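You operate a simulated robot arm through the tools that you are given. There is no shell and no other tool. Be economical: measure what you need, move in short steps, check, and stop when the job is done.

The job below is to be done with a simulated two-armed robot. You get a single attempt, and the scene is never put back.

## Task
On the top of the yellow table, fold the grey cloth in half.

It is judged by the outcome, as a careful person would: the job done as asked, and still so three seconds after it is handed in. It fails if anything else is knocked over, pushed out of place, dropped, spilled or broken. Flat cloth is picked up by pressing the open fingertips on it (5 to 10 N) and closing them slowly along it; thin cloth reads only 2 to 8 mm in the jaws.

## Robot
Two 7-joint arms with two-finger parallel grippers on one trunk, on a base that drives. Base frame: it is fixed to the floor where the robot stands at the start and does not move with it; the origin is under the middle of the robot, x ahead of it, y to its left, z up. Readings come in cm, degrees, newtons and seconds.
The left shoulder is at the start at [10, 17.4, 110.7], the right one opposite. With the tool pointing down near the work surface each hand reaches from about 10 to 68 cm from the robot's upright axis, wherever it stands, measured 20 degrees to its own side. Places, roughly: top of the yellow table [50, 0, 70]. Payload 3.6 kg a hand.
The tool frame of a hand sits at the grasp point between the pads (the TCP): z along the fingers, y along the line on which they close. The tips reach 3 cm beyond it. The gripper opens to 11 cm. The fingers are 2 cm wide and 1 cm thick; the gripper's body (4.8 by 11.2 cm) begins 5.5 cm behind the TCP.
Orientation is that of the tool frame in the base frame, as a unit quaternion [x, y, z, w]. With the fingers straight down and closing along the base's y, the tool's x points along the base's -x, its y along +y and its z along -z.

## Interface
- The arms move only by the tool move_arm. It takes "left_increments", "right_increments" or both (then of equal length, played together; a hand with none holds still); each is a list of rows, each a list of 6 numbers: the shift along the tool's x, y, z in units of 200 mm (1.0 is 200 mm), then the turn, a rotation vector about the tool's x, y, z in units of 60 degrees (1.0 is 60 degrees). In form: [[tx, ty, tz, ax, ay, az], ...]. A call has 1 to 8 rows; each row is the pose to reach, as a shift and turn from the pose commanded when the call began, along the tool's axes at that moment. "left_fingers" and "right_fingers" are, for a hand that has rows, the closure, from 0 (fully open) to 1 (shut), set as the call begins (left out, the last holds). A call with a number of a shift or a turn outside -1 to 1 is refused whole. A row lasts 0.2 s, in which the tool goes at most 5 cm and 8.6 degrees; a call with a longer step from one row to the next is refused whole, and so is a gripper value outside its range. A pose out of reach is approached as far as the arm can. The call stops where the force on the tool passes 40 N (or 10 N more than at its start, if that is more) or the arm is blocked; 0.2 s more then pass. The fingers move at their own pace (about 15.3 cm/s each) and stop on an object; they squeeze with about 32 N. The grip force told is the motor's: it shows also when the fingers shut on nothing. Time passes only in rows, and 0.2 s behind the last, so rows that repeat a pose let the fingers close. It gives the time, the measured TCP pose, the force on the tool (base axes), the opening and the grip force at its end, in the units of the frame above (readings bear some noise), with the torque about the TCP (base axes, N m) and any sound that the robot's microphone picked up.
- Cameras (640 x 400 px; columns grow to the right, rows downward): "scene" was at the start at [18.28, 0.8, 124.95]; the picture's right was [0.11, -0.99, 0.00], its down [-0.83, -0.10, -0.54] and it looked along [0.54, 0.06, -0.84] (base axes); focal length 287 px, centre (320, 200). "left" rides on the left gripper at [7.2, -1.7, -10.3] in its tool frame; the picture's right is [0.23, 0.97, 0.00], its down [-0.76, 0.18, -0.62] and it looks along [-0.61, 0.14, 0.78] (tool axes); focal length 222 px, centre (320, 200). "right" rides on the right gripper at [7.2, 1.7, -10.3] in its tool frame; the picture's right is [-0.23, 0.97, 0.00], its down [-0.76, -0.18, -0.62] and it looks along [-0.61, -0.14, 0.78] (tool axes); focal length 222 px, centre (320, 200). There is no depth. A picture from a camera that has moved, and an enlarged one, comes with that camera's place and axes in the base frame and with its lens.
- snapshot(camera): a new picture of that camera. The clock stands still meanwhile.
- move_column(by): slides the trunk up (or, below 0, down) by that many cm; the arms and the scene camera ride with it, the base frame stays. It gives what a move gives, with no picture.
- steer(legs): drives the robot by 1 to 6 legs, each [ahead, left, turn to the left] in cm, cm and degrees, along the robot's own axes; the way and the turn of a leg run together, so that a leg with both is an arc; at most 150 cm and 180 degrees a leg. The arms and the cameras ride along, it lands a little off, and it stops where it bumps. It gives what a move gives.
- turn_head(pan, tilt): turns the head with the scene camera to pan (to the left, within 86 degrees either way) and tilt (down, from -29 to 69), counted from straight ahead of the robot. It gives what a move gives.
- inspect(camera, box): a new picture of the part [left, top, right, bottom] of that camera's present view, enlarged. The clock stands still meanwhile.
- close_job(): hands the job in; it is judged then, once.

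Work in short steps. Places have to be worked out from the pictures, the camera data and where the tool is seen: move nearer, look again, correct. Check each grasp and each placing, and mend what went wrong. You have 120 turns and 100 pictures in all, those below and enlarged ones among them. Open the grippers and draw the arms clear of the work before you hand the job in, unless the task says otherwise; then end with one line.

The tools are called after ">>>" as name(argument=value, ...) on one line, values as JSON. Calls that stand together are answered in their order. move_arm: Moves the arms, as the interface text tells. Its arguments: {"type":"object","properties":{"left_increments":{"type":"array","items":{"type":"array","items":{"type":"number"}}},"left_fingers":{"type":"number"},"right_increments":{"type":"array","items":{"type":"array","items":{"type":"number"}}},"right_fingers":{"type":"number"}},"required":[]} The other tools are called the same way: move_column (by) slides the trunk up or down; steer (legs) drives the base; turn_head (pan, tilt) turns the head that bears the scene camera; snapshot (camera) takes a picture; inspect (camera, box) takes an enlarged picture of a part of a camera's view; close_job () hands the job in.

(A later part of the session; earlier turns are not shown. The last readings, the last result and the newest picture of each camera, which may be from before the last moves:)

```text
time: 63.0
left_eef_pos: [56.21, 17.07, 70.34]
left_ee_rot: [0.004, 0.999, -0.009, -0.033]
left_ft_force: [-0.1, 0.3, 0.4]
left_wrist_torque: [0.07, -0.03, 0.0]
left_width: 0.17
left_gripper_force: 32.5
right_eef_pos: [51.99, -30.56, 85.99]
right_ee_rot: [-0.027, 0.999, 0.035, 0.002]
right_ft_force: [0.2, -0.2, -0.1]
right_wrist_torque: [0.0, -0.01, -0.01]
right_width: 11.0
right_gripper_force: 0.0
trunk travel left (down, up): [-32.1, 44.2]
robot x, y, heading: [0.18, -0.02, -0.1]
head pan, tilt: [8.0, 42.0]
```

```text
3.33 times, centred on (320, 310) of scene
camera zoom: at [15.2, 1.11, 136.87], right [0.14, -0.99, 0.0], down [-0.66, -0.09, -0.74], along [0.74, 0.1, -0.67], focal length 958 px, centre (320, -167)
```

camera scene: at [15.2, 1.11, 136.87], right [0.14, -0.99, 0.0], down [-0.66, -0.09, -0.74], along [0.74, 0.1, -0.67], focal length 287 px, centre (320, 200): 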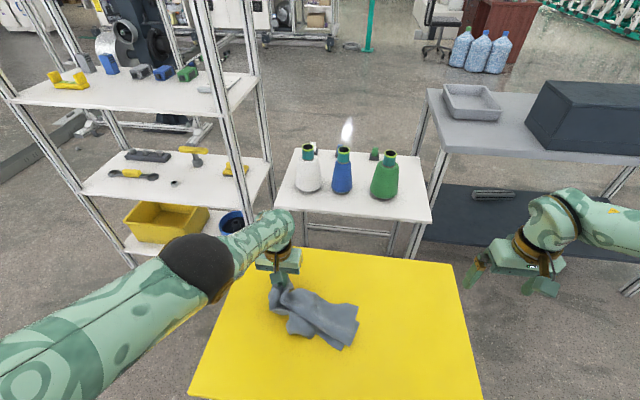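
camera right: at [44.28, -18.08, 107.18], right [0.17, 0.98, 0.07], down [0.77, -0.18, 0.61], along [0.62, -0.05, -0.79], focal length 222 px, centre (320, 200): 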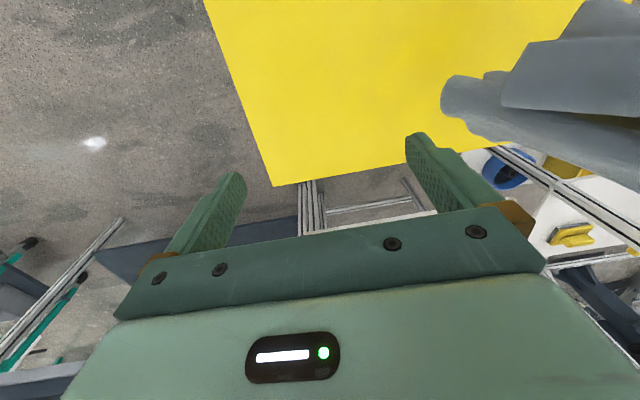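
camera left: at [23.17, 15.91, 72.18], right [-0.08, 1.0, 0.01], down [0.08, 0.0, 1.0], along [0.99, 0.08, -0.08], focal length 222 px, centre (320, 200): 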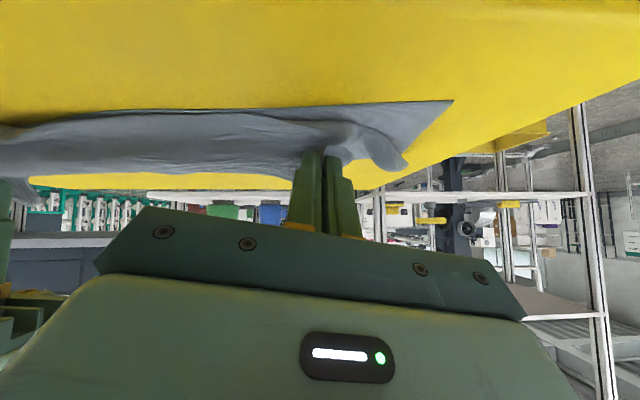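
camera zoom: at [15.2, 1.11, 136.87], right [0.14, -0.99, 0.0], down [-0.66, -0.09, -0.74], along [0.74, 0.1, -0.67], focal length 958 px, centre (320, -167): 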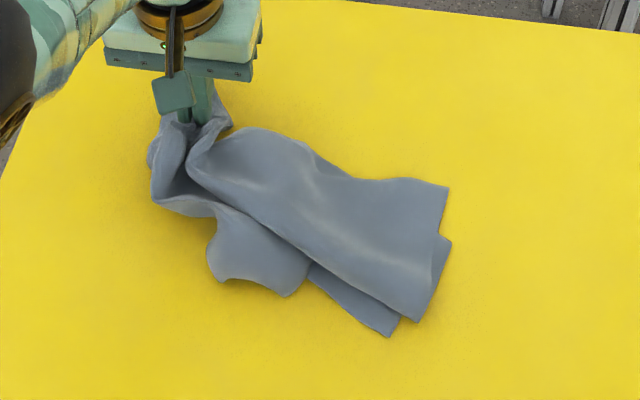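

The top sheet's right corner is at about (53.6, −3.8). I'll grasp that with the right hand (the left still holds the other far corner), so both can lift the cloth flat again. I bring the right hand over it, squared up and opened to 6 cm.

>>> move_arm(right_increments=[[0, 0.23, 0.03, 0.016, 0.001, 0.013], [0, 0.46, 0.06, 0.032, 0.002, 0.026], [0, 0.69, 0.09, 0.048, 0.003, 0.039], [0, 0.92, 0.12, 0.065, 0.005, 0.052], [0, 0.92, 0.12, 0.065, 0.005, 0.052]], right_fingers=0.45)

>>> move_arm(right_increments=[[0, 0.16, 0.1, 0, 0, 0], [0, 0.32, 0.25, 0, 0, 0], [0.01, 0.5, 0.4, 0, 0, 0], [0.01, 0.5, 0.4, 0, 0, 0]])

>>> snapshot(camera="right")

```text
time: 64.2
left_eef_pos: [56.27, 17.1, 70.32]
left_ee_rot: [0.004, 0.999, -0.008, -0.033]
left_ft_force: [0.1, -0.3, 0.5]
left_wrist_torque: [0.02, -0.01, 0.02]
left_width: 0.16
left_gripper_force: 31.5
right_eef_pos: [51.08, -12.09, 84.78]
right_ee_rot: [0.001, 1.0, 0.001, 0.0]
right_ft_force: [-0.2, -0.5, 0.0]
right_wrist_torque: [0.03, 0.01, -0.01]
right_width: 6.04
right_gripper_force: 0.1
trunk travel left (down, up): [-32.1, 44.2]
robot x, y, heading: [0.13, 0.05, -0.1]
head pan, tilt: [8.0, 42.0]
```

```text
time: 65.2
left_eef_pos: [56.23, 17.09, 70.22]
left_ee_rot: [0.005, 0.999, -0.009, -0.033]
left_ft_force: [-0.1, 0.7, 1.0]
left_wrist_torque: [0.02, 0.01, 0.0]
left_width: 0.19
left_gripper_force: 32.0
right_eef_pos: [50.89, -2.17, 76.54]
right_ee_rot: [0.001, 1.0, 0.001, 0.0]
right_ft_force: [-0.4, 0.2, 0.6]
right_wrist_torque: [-0.02, -0.02, 0.03]
right_width: 6.04
right_gripper_force: 0.1
trunk travel left (down, up): [-32.1, 44.2]
robot x, y, heading: [0.03, -0.19, 0.2]
head pan, tilt: [8.0, 42.0]
```

```text
25 pictures are left
camera right: at [43.49, -0.47, 86.92], right [0.23, 0.97, 0.0], down [0.76, -0.18, 0.62], along [0.61, -0.14, -0.78], focal length 222 px, centre (320, 200)
```

right: 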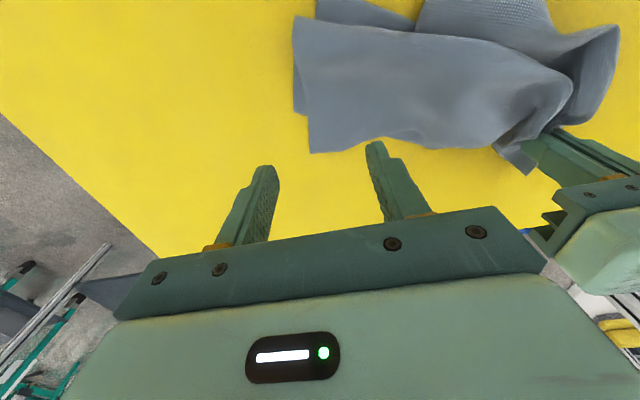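

Corner confirmed at (53.4, −3.6). I shift 3 cm inward so both fingertips are on cloth and descend to just above it.

>>> move_arm(right_increments=[[-0.01, 0.15, 0.05, 0, 0, 0], [-0.02, 0.15, 0.2, 0, 0, 0], [-0.02, 0.15, 0.33, 0, 0, 0], [-0.02, 0.15, 0.36, 0, 0, 0]])

>>> move_arm(right_increments=[[0, 0, 0.008, 0, 0, 0], [0, 0, 0.008, 0, 0, 0]])

```text
time: 66.2
left_eef_pos: [56.28, 17.16, 70.22]
left_ee_rot: [0.005, 0.999, -0.009, -0.033]
left_ft_force: [0.7, 0.5, 0.6]
left_wrist_torque: [0.0, 0.02, 0.07]
left_width: 0.21
left_gripper_force: 32.1
right_eef_pos: [51.2, 0.85, 69.57]
right_ee_rot: [-0.001, 1.0, 0.001, 0.0]
right_ft_force: [-1.2, 0.1, 0.5]
right_wrist_torque: [-0.01, 0.02, 0.02]
right_width: 6.05
right_gripper_force: 0.1
trunk travel left (down, up): [-32.1, 44.2]
robot x, y, heading: [0.07, -0.14, 0.1]
head pan, tilt: [8.0, 42.0]
```

```text
time: 66.8
left_eef_pos: [56.29, 17.08, 70.22]
left_ee_rot: [0.006, 0.999, -0.008, -0.034]
left_ft_force: [0.9, 0.2, -0.4]
left_wrist_torque: [0.0, 0.0, -0.01]
left_width: 0.2
left_gripper_force: 32.6
right_eef_pos: [51.15, 0.85, 69.49]
right_ee_rot: [0.002, 1.0, 0.002, -0.001]
right_ft_force: [0.2, -1.1, -0.5]
right_wrist_torque: [0.01, 0.05, 0.01]
right_width: 6.05
right_gripper_force: 0.0
trunk travel left (down, up): [-32.1, 44.2]
robot x, y, heading: [-0.41, -0.11, 0.2]
head pan, tilt: [8.0, 42.0]
```

No contact yet; I go down in 2 mm steps.

>>> move_arm(right_increments=[[0, 0, 0.008, 0, 0, 0], [0, 0, 0.01, 0, 0, 0]])

>>> move_arm(right_increments=[[0, 0, 0.006, 0, 0, 0], [0, 0, 0.006, 0, 0, 0]])

```text
time: 67.4
left_eef_pos: [56.29, 17.09, 70.24]
left_ee_rot: [0.005, 0.999, -0.008, -0.033]
left_ft_force: [1.1, -0.4, -0.3]
left_wrist_torque: [-0.01, 0.01, -0.02]
left_width: 0.2
left_gripper_force: 31.7
right_eef_pos: [51.09, 0.82, 69.35]
right_ee_rot: [0.0, 1.0, -0.001, 0.0]
right_ft_force: [1.0, 0.5, -0.4]
right_wrist_torque: [-0.01, 0.0, -0.01]
right_width: 6.04
right_gripper_force: 0.1
trunk travel left (down, up): [-32.1, 44.2]
robot x, y, heading: [0.04, 0.13, -0.0]
head pan, tilt: [8.0, 42.0]
```

```text
time: 68.0
left_eef_pos: [56.29, 17.17, 70.31]
left_ee_rot: [0.005, 0.999, -0.009, -0.033]
left_ft_force: [-0.4, -0.3, -0.3]
left_wrist_torque: [0.0, 0.02, 0.01]
left_width: 0.2
left_gripper_force: 32.2
right_eef_pos: [50.99, 0.76, 69.28]
right_ee_rot: [0.001, 1.0, 0.0, 0.0]
right_ft_force: [-0.2, 0.1, -0.6]
right_wrist_torque: [0.0, 0.0, -0.01]
right_width: 6.05
right_gripper_force: 0.0
right hand out of reach, approached as far as the arm can: row 1, 2
trunk travel left (down, up): [-32.1, 44.2]
robot x, y, heading: [-0.25, -0.4, 0.0]
head pan, tilt: [8.0, 42.0]
```

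The right can't reach lower with the column still raised. I lift both hands 9 cm, then drop the column 9 cm so both return to the same places with more reach.

>>> move_arm(left_increments=[[0, 0, -0.11, 0, 0, 0], [0, 0, -0.22, 0, 0, 0], [0, 0, -0.33, 0, 0, 0], [0, 0, -0.45, 0, 0, 0], [0, 0, -0.45, 0, 0, 0]], right_increments=[[0, 0, -0.11, 0, 0, 0], [0, 0, -0.22, 0, 0, 0], [0, 0, -0.33, 0, 0, 0], [0, 0, -0.45, 0, 0, 0], [0, 0, -0.45, 0, 0, 0]])

>>> move_column(by=-9)

>>> snapshot(camera="right")

```text
time: 69.2
left_eef_pos: [60.24, 16.98, 77.57]
left_ee_rot: [0.005, 0.999, -0.008, -0.034]
left_ft_force: [0.4, 0.3, -0.6]
left_wrist_torque: [0.04, 0.0, -0.02]
left_width: 0.2
left_gripper_force: 31.6
left hand out of reach, approached as far as the arm can: row 1, 2, 3, 4, 5
right_eef_pos: [50.99, 0.58, 78.25]
right_ee_rot: [0.001, 1.0, 0.0, -0.001]
right_ft_force: [0.1, 0.2, -0.2]
right_wrist_torque: [-0.01, 0.0, 0.01]
right_width: 6.05
right_gripper_force: 0.0
trunk travel left (down, up): [-32.1, 44.2]
robot x, y, heading: [0.08, -0.08, -0.0]
head pan, tilt: [8.0, 42.0]
```

```text
time: 70.1
left_eef_pos: [60.62, 16.99, 69.23]
left_ee_rot: [0.007, 0.999, -0.008, -0.053]
left_ft_force: [-3.2, -2.1, 18.2]
left_wrist_torque: [0.1, -0.01, 0.01]
left_width: 0.19
left_gripper_force: 31.9
right_eef_pos: [50.84, 0.71, 71.51]
right_ee_rot: [0.001, 1.0, 0.001, -0.004]
right_ft_force: [0.1, 0.0, 0.5]
right_wrist_torque: [0.01, 0.03, 0.02]
right_width: 6.06
right_gripper_force: 0.0
trunk travel left (down, up): [-25.6, 50.7]
robot x, y, heading: [0.14, 0.11, 0.0]
head pan, tilt: [8.0, 42.0]
stopped: the force on the tool passed its limit at 85 N (the readings are from after the stop); the commanded pose is now the measured one
```

```text
24 pictures are left
camera right: at [43.68, 2.42, 82.07], right [0.23, 0.97, 0.0], down [0.77, -0.18, 0.62], along [0.6, -0.14, -0.79], focal length 222 px, centre (320, 200)
```

right: 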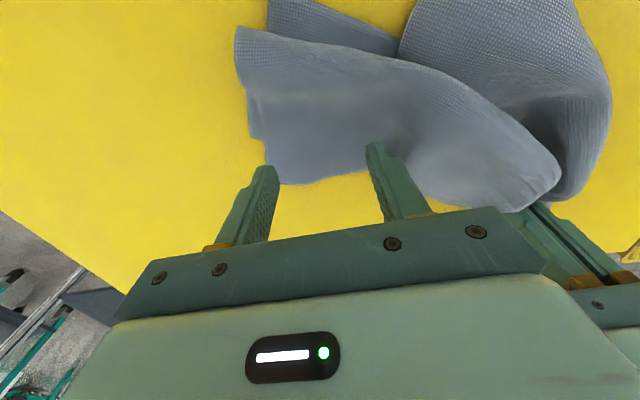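

The column move pressed the left hand onto the table; I raise it 4 mm. The right is above the corner (53, −3); I shift it inward slightly and descend to contact.

>>> move_arm(left_increments=[[0, 0, -0.02, 0, 0, 0], [0, 0, -0.025, 0, 0, 0], [0, 0, -0.025, 0, 0, 0]], right_increments=[[0, 0.05, 0, 0, 0, 0], [0, 0.05, 0.06, 0, 0, 0], [0, 0.05, 0.105, 0.002, 0.006, 0]])

>>> move_arm(right_increments=[[0, 0, 0.008, 0, 0, 0], [0, 0, 0.012, 0, 0, 0]])

```text
time: 70.9
left_eef_pos: [60.58, 17.03, 69.36]
left_ee_rot: [0.007, 0.998, -0.008, -0.057]
left_ft_force: [0.4, 0.2, 1.3]
left_wrist_torque: [0.0, -0.03, -0.02]
left_width: 0.18
left_gripper_force: 31.7
right_eef_pos: [50.97, 1.52, 69.56]
right_ee_rot: [0.0, 1.0, 0.0, -0.007]
right_ft_force: [-0.6, 0.9, 0.2]
right_wrist_torque: [0.0, 0.01, 0.0]
right_width: 6.05
right_gripper_force: 0.1
trunk travel left (down, up): [-25.6, 50.7]
robot x, y, heading: [0.13, 0.26, 0.2]
head pan, tilt: [8.0, 42.0]
```

```text
time: 71.5
left_eef_pos: [60.66, 16.93, 69.51]
left_ee_rot: [0.006, 0.998, -0.009, -0.056]
left_ft_force: [0.1, 0.2, 0.2]
left_wrist_torque: [0.04, 0.01, -0.02]
left_width: 0.19
left_gripper_force: 32.1
right_eef_pos: [50.86, 1.65, 69.28]
right_ee_rot: [0.0, 1.0, 0.0, -0.006]
right_ft_force: [-0.1, -0.4, 6.0]
right_wrist_torque: [0.21, 0.04, 0.0]
right_width: 6.03
right_gripper_force: 0.0
trunk travel left (down, up): [-25.6, 50.7]
robot x, y, heading: [0.17, 0.34, -0.2]
head pan, tilt: [8.0, 42.0]
```

Only the inner finger is touching (torque 0.21); I trim the roll so both fingertips share the load.

>>> move_arm(right_increments=[[0, 0, 0.002, -0.005, 0, 0], [0, 0, 0.003, -0.005, 0, 0]])

>>> move_arm(right_increments=[[0, 0, 0.001, 0, 0, 0]])

```text
time: 72.1
left_eef_pos: [60.6, 16.95, 69.47]
left_ee_rot: [0.007, 0.998, -0.008, -0.055]
left_ft_force: [0.6, 0.6, 0.6]
left_wrist_torque: [0.0, 0.01, 0.01]
left_width: 0.16
left_gripper_force: 32.0
right_eef_pos: [50.9, 1.67, 69.14]
right_ee_rot: [0.001, 1.0, 0.003, -0.007]
right_ft_force: [-0.1, -3.4, 11.4]
right_wrist_torque: [0.08, 0.05, 0.02]
right_width: 6.03
right_gripper_force: 0.0
trunk travel left (down, up): [-25.6, 50.7]
robot x, y, heading: [0.03, -0.02, -0.2]
head pan, tilt: [8.0, 42.0]
```

```text
time: 72.5
left_eef_pos: [60.65, 16.91, 69.5]
left_ee_rot: [0.006, 0.998, -0.009, -0.056]
left_ft_force: [-0.4, -0.3, 0.7]
left_wrist_torque: [0.05, -0.01, -0.02]
left_width: 0.22
left_gripper_force: 31.5
right_eef_pos: [50.95, 1.75, 69.1]
right_ee_rot: [0.001, 1.0, 0.003, -0.007]
right_ft_force: [-1.0, -2.4, 13.7]
right_wrist_torque: [0.1, 0.09, 0.0]
right_width: 6.0
right_gripper_force: 0.0
trunk travel left (down, up): [-25.6, 50.7]
robot x, y, heading: [0.08, 0.22, -0.1]
head pan, tilt: [8.0, 42.0]
```

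Balanced at ~13 N. I close slowly.

>>> move_arm(right_increments=[[0, 0, 0, -0.0005, 0, 0]], right_fingers=0.48)

>>> move_arm(right_increments=[[0, 0, 0, 0, 0, 0]], right_fingers=0.51)

>>> move_arm(right_increments=[[0, 0, 0, 0, 0, 0]], right_fingers=0.54)

>>> move_arm(right_increments=[[0, 0, 0, 0, 0, 0]], right_fingers=0.57)

>>> move_arm(right_increments=[[0, 0, 0, 0, 0, 0]], right_fingers=0.6)

>>> move_arm(right_increments=[[0, 0, 0, 0, 0, 0]], right_fingers=0.63)

>>> snapshot(camera="right")

```text
time: 72.9
left_eef_pos: [60.64, 17.01, 69.61]
left_ee_rot: [0.006, 0.998, -0.009, -0.055]
left_ft_force: [-0.1, 0.1, 0.7]
left_wrist_torque: [-0.02, 0.01, 0.02]
left_width: 0.19
left_gripper_force: 31.6
right_eef_pos: [50.91, 1.86, 69.14]
right_ee_rot: [0.001, 1.0, 0.003, -0.007]
right_ft_force: [-2.0, -1.6, 17.3]
right_wrist_torque: [0.06, 0.12, -0.03]
right_width: 5.6
right_gripper_force: 0.2
trunk travel left (down, up): [-25.6, 50.7]
robot x, y, heading: [0.33, -0.22, -0.1]
head pan, tilt: [8.0, 42.0]
```

```text
time: 73.3
left_eef_pos: [60.63, 17.1, 69.57]
left_ee_rot: [0.007, 0.998, -0.009, -0.056]
left_ft_force: [0.4, 1.0, 0.2]
left_wrist_torque: [-0.04, 0.01, 0.0]
left_width: 0.17
left_gripper_force: 32.2
right_eef_pos: [50.88, 1.96, 69.25]
right_ee_rot: [0.0, 1.0, 0.003, -0.007]
right_ft_force: [0.4, 0.5, 16.6]
right_wrist_torque: [0.12, 0.04, -0.02]
right_width: 5.24
right_gripper_force: 0.0
trunk travel left (down, up): [-25.6, 50.7]
robot x, y, heading: [-0.38, 0.27, 0.0]
head pan, tilt: [8.0, 42.0]
```

```text
time: 73.7
left_eef_pos: [60.52, 16.86, 69.58]
left_ee_rot: [0.008, 0.998, -0.008, -0.056]
left_ft_force: [0.5, 0.1, -0.1]
left_wrist_torque: [0.0, 0.0, -0.04]
left_width: 0.22
left_gripper_force: 31.8
right_eef_pos: [50.87, 1.95, 69.3]
right_ee_rot: [0.001, 1.0, 0.004, -0.007]
right_ft_force: [0.1, -0.7, 18.2]
right_wrist_torque: [0.19, 0.04, -0.02]
right_width: 4.94
right_gripper_force: 0.1
trunk travel left (down, up): [-25.6, 50.7]
robot x, y, heading: [0.01, 0.07, -0.4]
head pan, tilt: [8.0, 42.0]
```

```text
time: 74.1
left_eef_pos: [60.55, 16.87, 69.5]
left_ee_rot: [0.006, 0.998, -0.009, -0.056]
left_ft_force: [0.7, -0.8, 0.2]
left_wrist_torque: [-0.01, 0.0, -0.03]
left_width: 0.19
left_gripper_force: 31.8
right_eef_pos: [50.83, 1.87, 69.26]
right_ee_rot: [0.001, 1.0, 0.002, -0.007]
right_ft_force: [0.1, -0.5, 20.3]
right_wrist_torque: [0.17, 0.02, -0.03]
right_width: 4.57
right_gripper_force: 0.1
trunk travel left (down, up): [-25.6, 50.7]
robot x, y, heading: [-0.18, 0.2, 0.2]
head pan, tilt: [8.0, 42.0]
```

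```text
time: 74.5
left_eef_pos: [60.52, 16.89, 69.57]
left_ee_rot: [0.006, 0.998, -0.009, -0.055]
left_ft_force: [0.2, -0.2, 0.7]
left_wrist_torque: [0.02, 0.01, -0.01]
left_width: 0.17
left_gripper_force: 32.2
right_eef_pos: [50.8, 1.86, 69.22]
right_ee_rot: [0.001, 1.0, 0.003, -0.007]
right_ft_force: [0.0, -0.2, 21.0]
right_wrist_torque: [0.26, 0.03, 0.0]
right_width: 4.23
right_gripper_force: 0.0
trunk travel left (down, up): [-25.6, 50.7]
robot x, y, heading: [-0.08, -0.2, 0.2]
head pan, tilt: [8.0, 42.0]
```

```text
time: 74.9
left_eef_pos: [60.61, 16.91, 69.51]
left_ee_rot: [0.006, 0.998, -0.008, -0.056]
left_ft_force: [0.5, 0.3, -0.1]
left_wrist_torque: [-0.01, -0.01, 0.01]
left_width: 0.19
left_gripper_force: 31.9
right_eef_pos: [50.98, 1.87, 69.2]
right_ee_rot: [0.0, 1.0, 0.003, -0.007]
right_ft_force: [-0.8, -1.1, 21.3]
right_wrist_torque: [0.24, 0.06, 0.01]
right_width: 3.93
right_gripper_force: 0.1
trunk travel left (down, up): [-25.6, 50.7]
robot x, y, heading: [-0.14, -0.04, 0.1]
head pan, tilt: [8.0, 42.0]
```

```text
23 pictures are left
camera right: at [43.72, 3.47, 79.73], right [0.23, 0.97, 0.0], down [0.77, -0.18, 0.61], along [0.6, -0.14, -0.79], focal length 222 px, centre (320, 200)
```

right: 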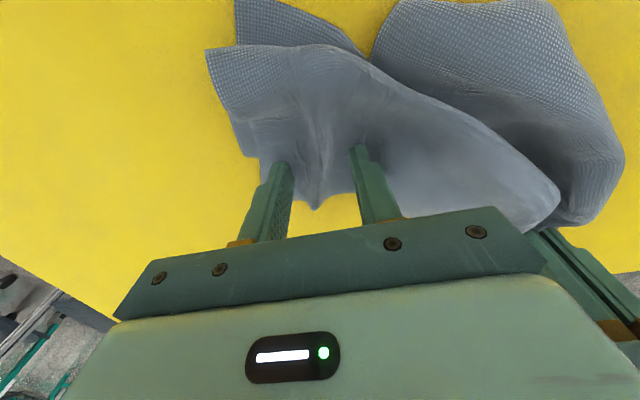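

The ridge is forming well between the right fingers. I keep closing in steps, relieving a trace of pressure.

>>> move_arm(right_increments=[[0, 0, -0.001, -0.0005, 0, 0]], right_fingers=0.66)

>>> move_arm(right_increments=[[0, 0, -0.001, 0, 0, 0]], right_fingers=0.69)

>>> move_arm(right_increments=[[0, 0, 0, 0, 0, 0]], right_fingers=0.72)

>>> move_arm(right_increments=[[0, 0, 0, 0, 0, 0]], right_fingers=0.75)

>>> move_arm(right_increments=[[0, 0, 0, 0, 0, 0]], right_fingers=0.78)

>>> move_arm(right_increments=[[0, 0, 0, 0, 0, 0]], right_fingers=0.81)

>>> move_arm(right_increments=[[0, 0, 0, 0, 0, 0]], right_fingers=0.84)

>>> inspect(camera="right", box=[200, 80, 440, 230])

```text
time: 75.3
left_eef_pos: [60.58, 16.92, 69.51]
left_ee_rot: [0.006, 0.998, -0.008, -0.055]
left_ft_force: [-0.1, 0.7, -0.8]
left_wrist_torque: [0.02, 0.0, 0.03]
left_width: 0.16
left_gripper_force: 31.5
right_eef_pos: [50.94, 1.87, 69.12]
right_ee_rot: [0.0, 1.0, 0.002, -0.007]
right_ft_force: [-0.1, -1.4, 19.3]
right_wrist_torque: [0.18, 0.01, -0.01]
right_width: 3.6
right_gripper_force: 0.0
trunk travel left (down, up): [-25.6, 50.7]
robot x, y, heading: [-0.17, 0.22, -0.0]
head pan, tilt: [8.0, 42.0]
```

```text
time: 75.7
left_eef_pos: [60.57, 16.86, 69.57]
left_ee_rot: [0.006, 0.998, -0.009, -0.056]
left_ft_force: [-0.2, -0.1, -0.4]
left_wrist_torque: [-0.01, 0.03, -0.01]
left_width: 0.21
left_gripper_force: 32.0
right_eef_pos: [50.87, 1.85, 69.11]
right_ee_rot: [0.001, 1.0, 0.003, -0.007]
right_ft_force: [-0.5, -1.0, 15.1]
right_wrist_torque: [0.18, 0.0, -0.03]
right_width: 3.27
right_gripper_force: 0.1
trunk travel left (down, up): [-25.6, 50.7]
robot x, y, heading: [-0.06, -0.06, -0.1]
head pan, tilt: [8.0, 42.0]
```

```text
time: 76.1
left_eef_pos: [60.61, 17.02, 69.67]
left_ee_rot: [0.006, 0.998, -0.009, -0.057]
left_ft_force: [-0.3, 0.7, 0.7]
left_wrist_torque: [0.01, 0.05, 0.04]
left_width: 0.19
left_gripper_force: 32.4
right_eef_pos: [50.87, 1.78, 69.2]
right_ee_rot: [0.0, 1.0, 0.003, -0.007]
right_ft_force: [-0.9, -0.4, 12.7]
right_wrist_torque: [0.15, 0.02, -0.02]
right_width: 3.01
right_gripper_force: 0.1
trunk travel left (down, up): [-25.6, 50.7]
robot x, y, heading: [0.3, -0.15, 0.1]
head pan, tilt: [8.0, 42.0]
```

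```text
time: 76.5
left_eef_pos: [60.6, 17.06, 69.47]
left_ee_rot: [0.007, 0.998, -0.008, -0.056]
left_ft_force: [0.2, -0.1, 0.0]
left_wrist_torque: [-0.02, 0.02, 0.01]
left_width: 0.2
left_gripper_force: 32.5
right_eef_pos: [50.8, 1.87, 69.25]
right_ee_rot: [0.001, 1.0, 0.003, -0.006]
right_ft_force: [0.1, -0.1, 12.0]
right_wrist_torque: [0.11, 0.02, 0.0]
right_width: 2.67
right_gripper_force: 0.1
trunk travel left (down, up): [-25.6, 50.7]
robot x, y, heading: [0.01, -0.11, 0.1]
head pan, tilt: [8.0, 42.0]
```

```text
time: 76.9
left_eef_pos: [60.72, 16.99, 69.55]
left_ee_rot: [0.007, 0.998, -0.009, -0.056]
left_ft_force: [0.0, -0.2, -0.1]
left_wrist_torque: [0.01, 0.0, -0.04]
left_width: 0.2
left_gripper_force: 31.6
right_eef_pos: [50.88, 1.91, 69.21]
right_ee_rot: [0.001, 1.0, 0.004, -0.008]
right_ft_force: [-0.5, -0.2, 10.7]
right_wrist_torque: [0.09, 0.03, 0.01]
right_width: 2.34
right_gripper_force: 0.1
trunk travel left (down, up): [-25.6, 50.7]
robot x, y, heading: [0.32, -0.14, -0.4]
head pan, tilt: [8.0, 42.0]
```

```text
time: 77.3
left_eef_pos: [60.57, 16.92, 69.52]
left_ee_rot: [0.007, 0.998, -0.009, -0.056]
left_ft_force: [0.0, 0.5, 0.3]
left_wrist_torque: [0.01, 0.03, -0.01]
left_width: 0.21
left_gripper_force: 31.9
right_eef_pos: [50.87, 1.91, 69.17]
right_ee_rot: [0.001, 1.0, 0.002, -0.008]
right_ft_force: [0.1, -0.7, 10.6]
right_wrist_torque: [0.13, 0.0, 0.02]
right_width: 2.0
right_gripper_force: 0.0
trunk travel left (down, up): [-25.6, 50.7]
robot x, y, heading: [0.27, -0.23, -0.2]
head pan, tilt: [8.0, 42.0]
```

```text
time: 77.7
left_eef_pos: [60.57, 16.97, 69.53]
left_ee_rot: [0.006, 0.998, -0.009, -0.056]
left_ft_force: [-0.4, 0.2, -0.3]
left_wrist_torque: [0.03, 0.02, 0.03]
left_width: 0.18
left_gripper_force: 31.8
right_eef_pos: [50.95, 1.82, 69.24]
right_ee_rot: [0.0, 1.0, 0.002, -0.007]
right_ft_force: [-0.1, -1.1, 10.3]
right_wrist_torque: [0.05, -0.04, 0.0]
right_width: 1.66
right_gripper_force: 0.2
trunk travel left (down, up): [-25.6, 50.7]
robot x, y, heading: [0.04, -0.02, -0.0]
head pan, tilt: [8.0, 42.0]
```

```text
2.67 times, centred on (320, 155) of right
camera zoom: at [43.77, 3.46, 79.75], right [0.23, 0.97, 0.0], down [0.77, -0.18, 0.61], along [0.6, -0.14, -0.79], focal length 592 px, centre (320, 320)
```

zoom: 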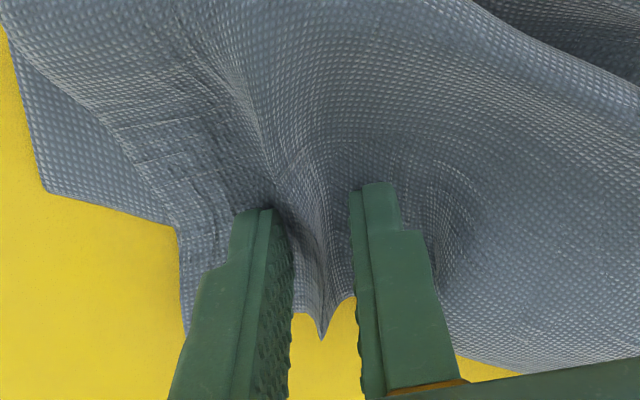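

A good ridge stands between the right fingers. I finish the closing.

>>> move_arm(right_increments=[[0, 0, 0, 0, 0, 0]], right_fingers=0.87)

>>> move_arm(right_increments=[[0, 0, 0, 0, 0, 0]], right_fingers=0.9)

>>> move_arm(right_increments=[[0, 0, 0, 0, 0, 0]], right_fingers=0.92)

>>> move_arm(right_increments=[[0, 0, 0, 0, 0, 0]], right_fingers=0.95)

>>> move_arm(right_increments=[[0, 0, 0, 0, 0, 0], [0, 0, 0, 0, 0, 0]], right_fingers=1.0)

```text
time: 78.1
left_eef_pos: [60.56, 16.93, 69.46]
left_ee_rot: [0.006, 0.998, -0.008, -0.055]
left_ft_force: [0.1, 0.6, -0.2]
left_wrist_torque: [0.02, 0.01, 0.02]
left_width: 0.19
left_gripper_force: 32.2
right_eef_pos: [50.86, 1.95, 69.22]
right_ee_rot: [0.001, 1.0, 0.002, -0.007]
right_ft_force: [-0.6, -1.1, 7.9]
right_wrist_torque: [0.0, -0.03, -0.04]
right_width: 1.29
right_gripper_force: 0.0
trunk travel left (down, up): [-25.6, 50.7]
robot x, y, heading: [0.03, -0.16, 0.2]
head pan, tilt: [8.0, 42.0]
```

```text
time: 78.5
left_eef_pos: [60.63, 16.99, 69.41]
left_ee_rot: [0.007, 0.998, -0.008, -0.056]
left_ft_force: [0.2, 0.3, -0.1]
left_wrist_torque: [0.0, 0.02, -0.02]
left_width: 0.2
left_gripper_force: 31.6
right_eef_pos: [50.91, 1.9, 69.29]
right_ee_rot: [0.0, 1.0, 0.002, -0.007]
right_ft_force: [0.0, -0.6, 7.9]
right_wrist_torque: [0.01, -0.05, -0.03]
right_width: 0.99
right_gripper_force: 0.1
trunk travel left (down, up): [-25.6, 50.7]
robot x, y, heading: [0.15, -0.2, 0.1]
head pan, tilt: [8.0, 42.0]
```

```text
time: 78.9
left_eef_pos: [60.63, 17.09, 69.48]
left_ee_rot: [0.006, 0.998, -0.008, -0.056]
left_ft_force: [-0.5, -0.1, 0.2]
left_wrist_torque: [0.05, -0.01, -0.01]
left_width: 0.21
left_gripper_force: 31.8
right_eef_pos: [50.95, 1.79, 69.27]
right_ee_rot: [0.0, 1.0, 0.002, -0.008]
right_ft_force: [-0.6, -0.9, 7.8]
right_wrist_torque: [0.0, -0.04, -0.02]
right_width: 0.9
right_gripper_force: 0.2
trunk travel left (down, up): [-25.6, 50.7]
robot x, y, heading: [-0.05, -0.03, -0.4]
head pan, tilt: [8.0, 42.0]
```

```text
time: 79.3
left_eef_pos: [60.65, 17.02, 69.53]
left_ee_rot: [0.006, 0.998, -0.008, -0.056]
left_ft_force: [0.0, -0.8, 0.6]
left_wrist_torque: [-0.01, 0.0, -0.03]
left_width: 0.19
left_gripper_force: 31.7
right_eef_pos: [50.95, 1.84, 69.21]
right_ee_rot: [0.0, 1.0, 0.002, -0.007]
right_ft_force: [0.4, 0.4, 8.1]
right_wrist_torque: [-0.01, -0.04, -0.03]
right_width: 0.45
right_gripper_force: 0.1
trunk travel left (down, up): [-25.6, 50.7]
robot x, y, heading: [0.18, 0.2, -0.0]
head pan, tilt: [8.0, 42.0]
```

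```text
time: 79.9
left_eef_pos: [60.78, 16.99, 69.53]
left_ee_rot: [0.006, 0.998, -0.009, -0.056]
left_ft_force: [0.5, 0.2, -0.3]
left_wrist_torque: [0.0, 0.0, -0.02]
left_width: 0.18
left_gripper_force: 32.4
right_eef_pos: [50.93, 1.78, 69.13]
right_ee_rot: [0.0, 1.0, 0.003, -0.007]
right_ft_force: [0.1, 0.2, 8.4]
right_wrist_torque: [0.03, 0.0, 0.02]
right_width: 0.21
right_gripper_force: 31.7
trunk travel left (down, up): [-25.6, 50.7]
robot x, y, heading: [-0.06, 0.21, 0.1]
head pan, tilt: [8.0, 42.0]
```

Grip confirmed (2.1 mm). I lift both hands 12 cm, bring them level at x≈56, and spread them to about 23 cm apart.

>>> move_arm(left_increments=[[0.0, 0, -0.1, 0, 0, 0], [0.04, 0, -0.22, 0, 0, 0], [0.1, 0, -0.34, 0, 0, 0], [0.15, 0, -0.46, 0, 0, 0], [0.2, 0, -0.6, 0, 0, 0], [0.2, 0, -0.6, 0, 0, 0]], right_increments=[[0.0, -0.02, -0.1, 0, 0, 0], [-0.04, -0.1, -0.22, 0, 0, 0], [-0.1, -0.19, -0.34, 0, 0, 0], [-0.15, -0.27, -0.46, 0, 0, 0], [-0.22, -0.36, -0.6, 0, 0, 0], [-0.22, -0.36, -0.6, 0, 0, 0]])

>>> move_column(by=14)

>>> snapshot(camera="scene")

```text
time: 81.2
left_eef_pos: [64.25, 15.75, 79.79]
left_ee_rot: [0.008, 0.998, -0.019, -0.058]
left_ft_force: [-7.6, -15.2, 1.3]
left_wrist_torque: [-0.48, 0.2, 0.0]
left_width: 0.18
left_gripper_force: 31.7
left hand out of reach, approached as far as the arm can: row 1, 2, 3, 4, 5, 6
right_eef_pos: [55.72, -4.74, 81.44]
right_ee_rot: [-0.005, 1.0, 0.011, -0.005]
right_ft_force: [7.5, 16.4, -1.0]
right_wrist_torque: [0.48, -0.22, -0.17]
right_width: 0.2
right_gripper_force: 31.6
trunk travel left (down, up): [-25.6, 50.7]
robot x, y, heading: [-0.27, -0.35, -0.0]
head pan, tilt: [8.0, 42.0]
stopped in row 6 (left hand): the force on the tool passed its limit at 42 N (the readings are from after the stop); the commanded pose is now the measured one
```

```text
time: 82.9
left_eef_pos: [63.72, 15.66, 100.06]
left_ee_rot: [0.01, 1.0, -0.018, -0.004]
left_ft_force: [-13.6, -32.6, -8.3]
left_wrist_torque: [-0.98, 0.45, -0.08]
left_width: 0.2
left_gripper_force: 31.5
right_eef_pos: [55.72, -4.95, 95.46]
right_ee_rot: [-0.003, 1.0, 0.009, -0.004]
right_ft_force: [13.9, 32.3, 7.2]
right_wrist_torque: [1.16, -0.45, -0.25]
right_width: 0.25
right_gripper_force: 32.1
trunk travel left (down, up): [-39.6, 36.7]
robot x, y, heading: [-0.06, -0.16, -0.2]
head pan, tilt: [8.0, 42.0]
```

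```text
21 pictures are left
camera scene: at [12.83, 1.15, 144.47], right [0.14, -0.99, 0.0], down [-0.66, -0.09, -0.74], along [0.74, 0.1, -0.67], focal length 287 px, centre (320, 200)
```

scene: 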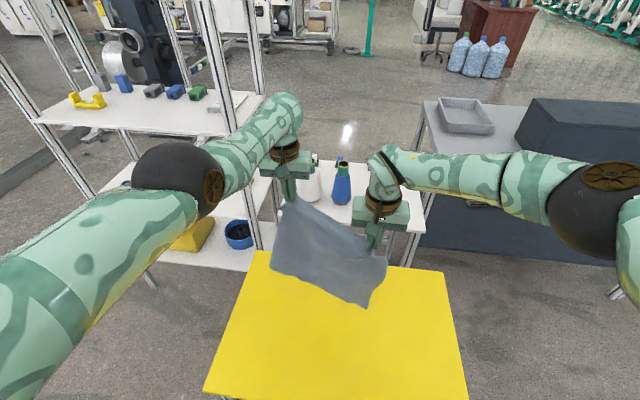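

The cloth hangs as a clean sheet from its two far corners. I level the hands: left back to x≈57 and down 3 cm, right up 1.5 cm.

>>> move_arm(left_increments=[[0.08, 0, 0.04, 0, 0, 0], [0.17, 0, 0.08, 0, 0, 0], [0.25, 0, 0.12, 0, 0, 0], [0.335, 0, 0.15, 0, 0, 0], [0.335, 0, 0.15, 0, 0, 0]], right_increments=[[0, 0, -0.02, 0, 0, 0], [0, 0, -0.04, 0, 0, 0], [0, 0, -0.06, 0, 0, 0], [0, 0, -0.075, 0, 0, 0], [0, 0, -0.075, 0, 0, 0]])

>>> snapshot(camera="scene")

```text
time: 84.1
left_eef_pos: [62.7, 15.39, 96.19]
left_ee_rot: [0.008, 1.0, -0.013, -0.002]
left_ft_force: [-2.2, -5.4, 0.1]
left_wrist_torque: [-0.16, 0.12, -0.03]
left_width: 0.18
left_gripper_force: 32.0
left hand out of reach, approached as far as the arm can: row 1, 2, 3, 4, 5
right_eef_pos: [55.56, -5.23, 96.93]
right_ee_rot: [-0.002, 1.0, 0.007, -0.005]
right_ft_force: [2.4, 4.6, -0.4]
right_wrist_torque: [0.12, -0.1, -0.08]
right_width: 0.2
right_gripper_force: 32.2
trunk travel left (down, up): [-39.6, 36.7]
robot x, y, heading: [0.19, 0.13, 0.2]
head pan, tilt: [8.0, 42.0]
```

```text
20 pictures are left
camera scene: at [12.79, 1.16, 144.48], right [0.14, -0.99, 0.0], down [-0.66, -0.09, -0.74], along [0.74, 0.1, -0.67], focal length 287 px, centre (320, 200)
```

scene: 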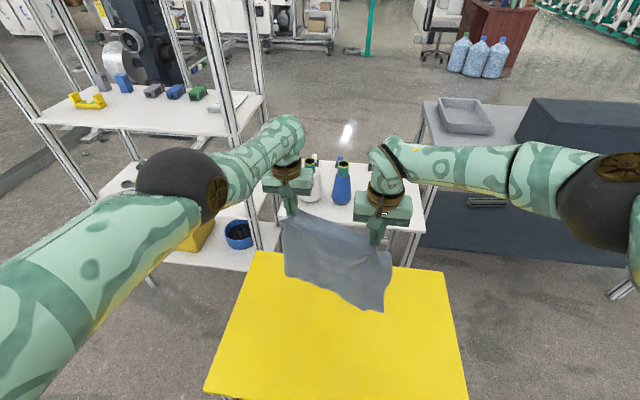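

The left arm in this posture can't come nearer than x≈62, but base and column can do the moving: I'll keep both arms fixed and use the drive (x) and column (z). First I align the right hand with the left at x≈62.5.

>>> move_arm(right_increments=[[-0.08, 0, 0.01, 0, 0, 0], [-0.17, -0.01, 0.02, 0, 0, 0], [-0.26, -0.03, 0.03, 0, 0, 0], [-0.345, -0.05, 0.035, 0, 0, 0], [-0.345, -0.05, 0.035, 0, 0, 0]])

>>> steer(legs=[[-19, 0, 0]])

>>> snapshot(camera="scene")

```text
time: 85.3
left_eef_pos: [62.82, 15.15, 96.18]
left_ee_rot: [0.008, 1.0, -0.015, -0.003]
left_ft_force: [0.4, 0.4, -0.2]
left_wrist_torque: [0.01, -0.03, -0.03]
left_width: 0.18
left_gripper_force: 32.3
right_eef_pos: [59.93, -5.85, 96.57]
right_ee_rot: [-0.002, 1.0, 0.009, -0.004]
right_ft_force: [-0.5, 0.0, 0.2]
right_wrist_torque: [0.02, 0.0, -0.02]
right_width: 0.21
right_gripper_force: 32.1
right hand out of reach, approached as far as the arm can: row 3, 4, 5
trunk travel left (down, up): [-39.6, 36.7]
robot x, y, heading: [-0.04, 0.36, 0.2]
head pan, tilt: [8.0, 42.0]
```

```text
time: 86.8
left_eef_pos: [44.03, 15.29, 96.36]
left_ee_rot: [0.009, 1.0, -0.014, -0.003]
left_ft_force: [0.5, -0.7, 0.1]
left_wrist_torque: [0.0, -0.02, 0.01]
left_width: 0.19
left_gripper_force: 32.4
right_eef_pos: [41.27, -5.96, 96.64]
right_ee_rot: [-0.002, 1.0, 0.008, -0.003]
right_ft_force: [-0.2, 0.3, 0.2]
right_wrist_torque: [0.0, -0.01, -0.01]
right_width: 0.23
right_gripper_force: 31.9
trunk travel left (down, up): [-39.6, 36.7]
robot x, y, heading: [-18.81, -0.56, -0.1]
head pan, tilt: [8.0, 42.0]
```

```text
19 pictures are left
camera scene: at [-5.91, 1.14, 144.5], right [0.14, -0.99, 0.0], down [-0.66, -0.09, -0.74], along [0.74, 0.1, -0.67], focal length 287 px, centre (320, 200)
```

scene: 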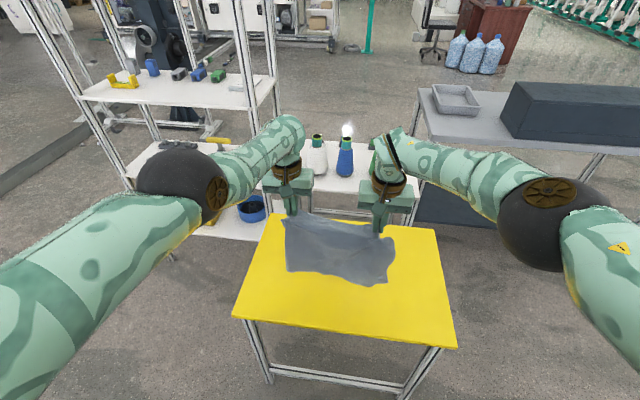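

The sheet hangs with its lower edge a few cm above the table near x≈42. I lay the lower half by alternately lowering the column and driving forward (perpendicular to the sheet).

>>> move_column(by=-4)

>>> steer(legs=[[3, -0.4, 0]])

>>> move_column(by=-4)

>>> steer(legs=[[4, -0.5, 0]])

>>> move_column(by=-4)

>>> steer(legs=[[4, -0.5, 0]])

>>> snapshot(camera="scene")

```text
time: 87.6
left_eef_pos: [44.34, 15.24, 90.97]
left_ee_rot: [0.008, 1.0, -0.013, -0.015]
left_ft_force: [-0.5, -0.2, -0.3]
left_wrist_torque: [0.0, -0.03, -0.04]
left_width: 0.21
left_gripper_force: 31.5
right_eef_pos: [41.4, -5.96, 92.45]
right_ee_rot: [-0.002, 1.0, 0.008, -0.004]
right_ft_force: [0.3, 0.8, 0.1]
right_wrist_torque: [0.03, -0.01, -0.01]
right_width: 0.21
right_gripper_force: 31.9
trunk travel left (down, up): [-35.6, 40.7]
robot x, y, heading: [-18.27, -0.42, 0.1]
head pan, tilt: [8.0, 42.0]
```

```text
time: 88.5
left_eef_pos: [47.26, 14.81, 90.88]
left_ee_rot: [0.008, 1.0, -0.013, -0.016]
left_ft_force: [-0.7, -0.6, -0.6]
left_wrist_torque: [-0.01, 0.02, 0.0]
left_width: 0.19
left_gripper_force: 31.4
right_eef_pos: [44.33, -6.42, 92.44]
right_ee_rot: [-0.001, 1.0, 0.007, -0.005]
right_ft_force: [0.2, 1.2, 0.4]
right_wrist_torque: [-0.02, -0.02, -0.03]
right_width: 0.2
right_gripper_force: 32.0
trunk travel left (down, up): [-35.6, 40.7]
robot x, y, heading: [-15.68, -0.33, -0.1]
head pan, tilt: [8.0, 42.0]
```

```text
time: 89.3
left_eef_pos: [47.4, 14.68, 85.46]
left_ee_rot: [0.01, 0.999, -0.015, -0.029]
left_ft_force: [-0.8, -0.9, 0.0]
left_wrist_torque: [-0.05, 0.05, -0.03]
left_width: 0.19
left_gripper_force: 31.5
right_eef_pos: [44.26, -6.36, 88.49]
right_ee_rot: [-0.001, 1.0, 0.008, -0.003]
right_ft_force: [0.1, 1.3, -0.6]
right_wrist_torque: [0.04, -0.04, -0.07]
right_width: 0.21
right_gripper_force: 32.1
trunk travel left (down, up): [-31.6, 44.7]
robot x, y, heading: [-15.72, -0.27, -0.2]
head pan, tilt: [8.0, 42.0]
```

```text
time: 90.2
left_eef_pos: [51.46, 14.23, 85.03]
left_ee_rot: [0.009, 0.999, -0.015, -0.031]
left_ft_force: [0.4, -2.4, -0.6]
left_wrist_torque: [-0.03, 0.04, -0.01]
left_width: 0.16
left_gripper_force: 32.4
right_eef_pos: [48.37, -6.95, 88.42]
right_ee_rot: [-0.002, 1.0, 0.009, -0.004]
right_ft_force: [0.7, 2.3, -1.1]
right_wrist_torque: [0.05, 0.04, 0.0]
right_width: 0.22
right_gripper_force: 31.7
trunk travel left (down, up): [-31.6, 44.7]
robot x, y, heading: [-11.61, -0.83, 0.0]
head pan, tilt: [8.0, 42.0]
```

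```text
time: 91.0
left_eef_pos: [51.61, 14.15, 79.57]
left_ee_rot: [0.009, 0.999, -0.015, -0.047]
left_ft_force: [-1.3, -5.9, 0.9]
left_wrist_torque: [-0.17, 0.05, 0.04]
left_width: 0.18
left_gripper_force: 32.5
right_eef_pos: [48.16, -6.96, 84.56]
right_ee_rot: [-0.001, 1.0, 0.008, -0.003]
right_ft_force: [0.3, 5.6, -0.3]
right_wrist_torque: [0.15, -0.06, -0.06]
right_width: 0.2
right_gripper_force: 31.8
trunk travel left (down, up): [-27.6, 48.7]
robot x, y, heading: [-11.79, -0.91, -0.3]
head pan, tilt: [8.0, 42.0]
```

```text
time: 91.9
left_eef_pos: [55.49, 13.71, 79.27]
left_ee_rot: [0.009, 0.999, -0.015, -0.049]
left_ft_force: [-1.4, -6.7, 1.2]
left_wrist_torque: [-0.23, 0.08, 0.05]
left_width: 0.18
left_gripper_force: 31.6
right_eef_pos: [52.22, -7.34, 84.44]
right_ee_rot: [-0.001, 1.0, 0.008, -0.005]
right_ft_force: [2.2, 6.6, -2.0]
right_wrist_torque: [0.26, -0.03, -0.04]
right_width: 0.21
right_gripper_force: 32.7
trunk travel left (down, up): [-27.6, 48.7]
robot x, y, heading: [-7.92, -1.02, -0.1]
head pan, tilt: [8.0, 42.0]
```

```text
18 pictures are left
camera scene: at [9.5, -0.17, 132.26], right [0.14, -0.99, 0.0], down [-0.66, -0.09, -0.74], along [0.73, 0.1, -0.67], focal length 287 px, centre (320, 200)
```

scene: 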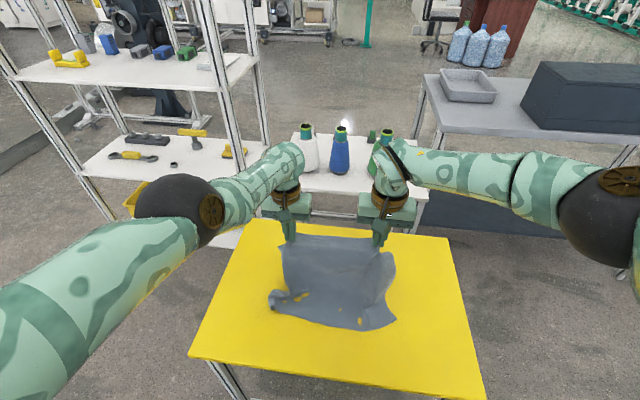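

The lower part lies on the table with its near edge at x≈40–43. The left hand sank 5 cm below the right, so I raise it, then continue forward a little and lower the column.

>>> move_arm(left_increments=[[0, 0, -0.08, 0, 0, 0], [0, 0, -0.16, 0, 0, 0], [0, 0, -0.24, 0, 0, 0], [0, 0, -0.24, 0, 0, 0]])

>>> steer(legs=[[3, -0.4, 0]])

>>> move_column(by=-3)

>>> inspect(camera="scene", box=[180, 200, 480, 387])

```text
time: 92.9
left_eef_pos: [56.62, 13.59, 84.07]
left_ee_rot: [0.01, 0.999, -0.014, -0.049]
left_ft_force: [0.9, -0.8, 0.2]
left_wrist_torque: [0.02, 0.02, -0.01]
left_width: 0.18
left_gripper_force: 32.4
left hand out of reach, approached as far as the arm can: row 1, 2, 3, 4
right_eef_pos: [52.15, -7.41, 84.39]
right_ee_rot: [-0.001, 1.0, 0.007, -0.003]
right_ft_force: [-0.8, 0.7, -0.1]
right_wrist_torque: [0.01, -0.01, -0.06]
right_width: 0.22
right_gripper_force: 32.2
trunk travel left (down, up): [-27.6, 48.7]
robot x, y, heading: [-7.48, -1.24, -0.5]
head pan, tilt: [8.0, 42.0]
```

```text
time: 93.7
left_eef_pos: [59.76, 13.16, 84.1]
left_ee_rot: [0.011, 0.999, -0.015, -0.049]
left_ft_force: [0.1, -1.2, -1.1]
left_wrist_torque: [-0.02, 0.01, 0.01]
left_width: 0.22
left_gripper_force: 32.0
right_eef_pos: [55.19, -7.9, 84.29]
right_ee_rot: [-0.001, 1.0, 0.009, -0.005]
right_ft_force: [0.9, 0.6, -0.2]
right_wrist_torque: [-0.01, 0.03, -0.01]
right_width: 0.2
right_gripper_force: 31.9
trunk travel left (down, up): [-27.6, 48.7]
robot x, y, heading: [-4.74, -1.98, -0.0]
head pan, tilt: [8.0, 42.0]
```

```text
time: 94.5
left_eef_pos: [59.68, 13.1, 79.69]
left_ee_rot: [0.009, 0.998, -0.014, -0.062]
left_ft_force: [0.0, -1.6, -0.2]
left_wrist_torque: [-0.04, -0.01, 0.01]
left_width: 0.18
left_gripper_force: 31.9
right_eef_pos: [55.13, -7.97, 81.55]
right_ee_rot: [0.001, 1.0, 0.01, -0.004]
right_ft_force: [-0.2, 0.9, 0.1]
right_wrist_torque: [0.04, -0.03, -0.02]
right_width: 0.2
right_gripper_force: 32.1
trunk travel left (down, up): [-24.6, 51.7]
robot x, y, heading: [-4.85, -1.51, -0.3]
head pan, tilt: [8.0, 42.0]
```

```text
2.13 times, centred on (330, 294) of scene
camera zoom: at [13.63, -0.63, 129.24], right [0.13, -0.99, 0.0], down [-0.66, -0.09, -0.74], along [0.74, 0.1, -0.67], focal length 613 px, centre (299, 0)
```

zoom: 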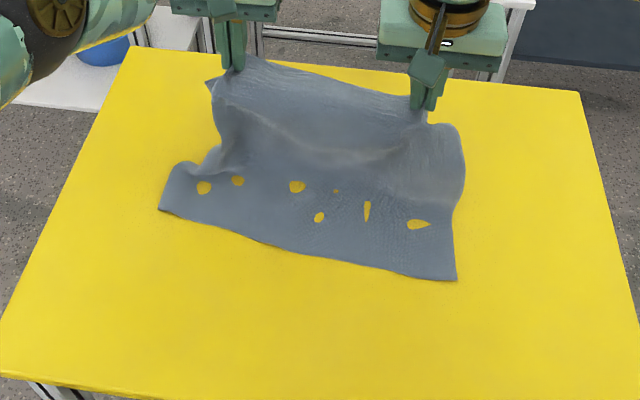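

Near edge now lies straight from (46.8, 19.5) to (43.2, −12.7), and about half the cloth is on the table with the rest rising to the hands. One small forward pull to take out slack, then I fold back over in steps.

>>> steer(legs=[[1.7, -0.2, 0]])

>>> move_column(by=-1.5)

>>> steer(legs=[[-3.5, 0.4, 0]])

>>> move_column(by=-0.7)

>>> steer(legs=[[-3, 0.35, 0]])

>>> inspect(camera="scene", box=[180, 200, 480, 387])

```text
time: 95.2
left_eef_pos: [61.55, 12.8, 79.36]
left_ee_rot: [0.011, 0.998, -0.013, -0.065]
left_ft_force: [0.4, -2.1, 0.4]
left_wrist_torque: [-0.05, 0.01, -0.03]
left_width: 0.21
left_gripper_force: 32.3
right_eef_pos: [56.92, -8.24, 81.28]
right_ee_rot: [0.001, 1.0, 0.009, -0.004]
right_ft_force: [0.5, 0.9, 0.6]
right_wrist_torque: [0.06, 0.01, -0.02]
right_width: 0.19
right_gripper_force: 31.7
trunk travel left (down, up): [-24.6, 51.7]
robot x, y, heading: [-3.0, -2.17, -0.2]
head pan, tilt: [8.0, 42.0]
```

```text
time: 95.9
left_eef_pos: [61.58, 12.82, 77.46]
left_ee_rot: [0.011, 0.997, -0.014, -0.069]
left_ft_force: [-0.5, -1.8, 0.8]
left_wrist_torque: [-0.03, 0.02, 0.02]
left_width: 0.19
left_gripper_force: 32.2
right_eef_pos: [56.8, -8.18, 80.11]
right_ee_rot: [0.001, 1.0, 0.009, -0.004]
right_ft_force: [-0.2, 1.6, -0.5]
right_wrist_torque: [0.04, -0.06, -0.04]
right_width: 0.21
right_gripper_force: 31.5
trunk travel left (down, up): [-23.1, 53.2]
robot x, y, heading: [-3.38, -2.17, -0.4]
head pan, tilt: [8.0, 42.0]
```

```text
time: 96.7
left_eef_pos: [58.01, 13.3, 77.57]
left_ee_rot: [0.011, 0.997, -0.014, -0.069]
left_ft_force: [-1.8, -1.9, 0.0]
left_wrist_torque: [-0.07, -0.01, -0.01]
left_width: 0.21
left_gripper_force: 31.5
right_eef_pos: [53.24, -7.72, 80.11]
right_ee_rot: [0.001, 1.0, 0.008, -0.002]
right_ft_force: [0.0, 2.3, -0.6]
right_wrist_torque: [0.07, -0.07, -0.04]
right_width: 0.23
right_gripper_force: 31.9
trunk travel left (down, up): [-23.1, 53.2]
robot x, y, heading: [-6.84, -1.75, -0.2]
head pan, tilt: [8.0, 42.0]
```

```text
time: 97.3
left_eef_pos: [58.27, 13.21, 76.56]
left_ee_rot: [0.011, 0.997, -0.014, -0.073]
left_ft_force: [-1.1, -2.8, 0.4]
left_wrist_torque: [-0.07, -0.01, 0.0]
left_width: 0.18
left_gripper_force: 31.9
right_eef_pos: [53.33, -7.71, 79.32]
right_ee_rot: [0.0, 1.0, 0.009, -0.003]
right_ft_force: [1.3, 2.4, 0.4]
right_wrist_torque: [0.06, 0.0, -0.02]
right_width: 0.2
right_gripper_force: 31.7
trunk travel left (down, up): [-22.4, 53.9]
robot x, y, heading: [-6.4, -1.51, -0.4]
head pan, tilt: [8.0, 42.0]
```

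```text
time: 98.1
left_eef_pos: [55.15, 13.62, 76.6]
left_ee_rot: [0.011, 0.997, -0.014, -0.071]
left_ft_force: [-2.1, -1.8, 0.3]
left_wrist_torque: [-0.05, -0.01, -0.01]
left_width: 0.19
left_gripper_force: 31.7
right_eef_pos: [50.26, -7.39, 79.41]
right_ee_rot: [0.0, 1.0, 0.009, -0.003]
right_ft_force: [-0.3, 1.7, -0.9]
right_wrist_torque: [0.04, -0.08, -0.04]
right_width: 0.2
right_gripper_force: 32.5
trunk travel left (down, up): [-22.4, 53.9]
robot x, y, heading: [-9.73, -1.11, -0.5]
head pan, tilt: [8.0, 42.0]
```

```text
2.13 times, centred on (330, 294) of scene
camera zoom: at [9.87, -0.02, 126.96], right [0.13, -0.99, 0.0], down [-0.66, -0.09, -0.74], along [0.74, 0.1, -0.67], focal length 613 px, centre (299, 0)
```

zoom: 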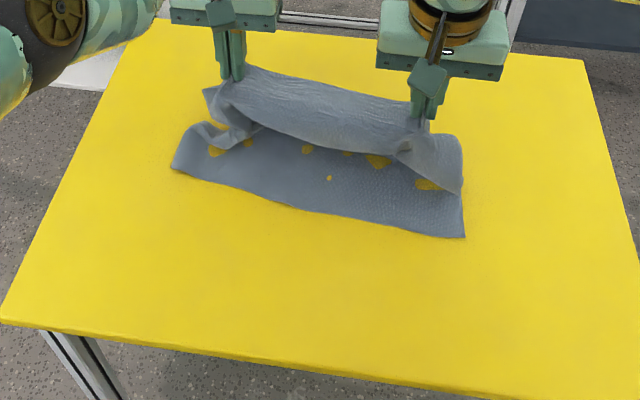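

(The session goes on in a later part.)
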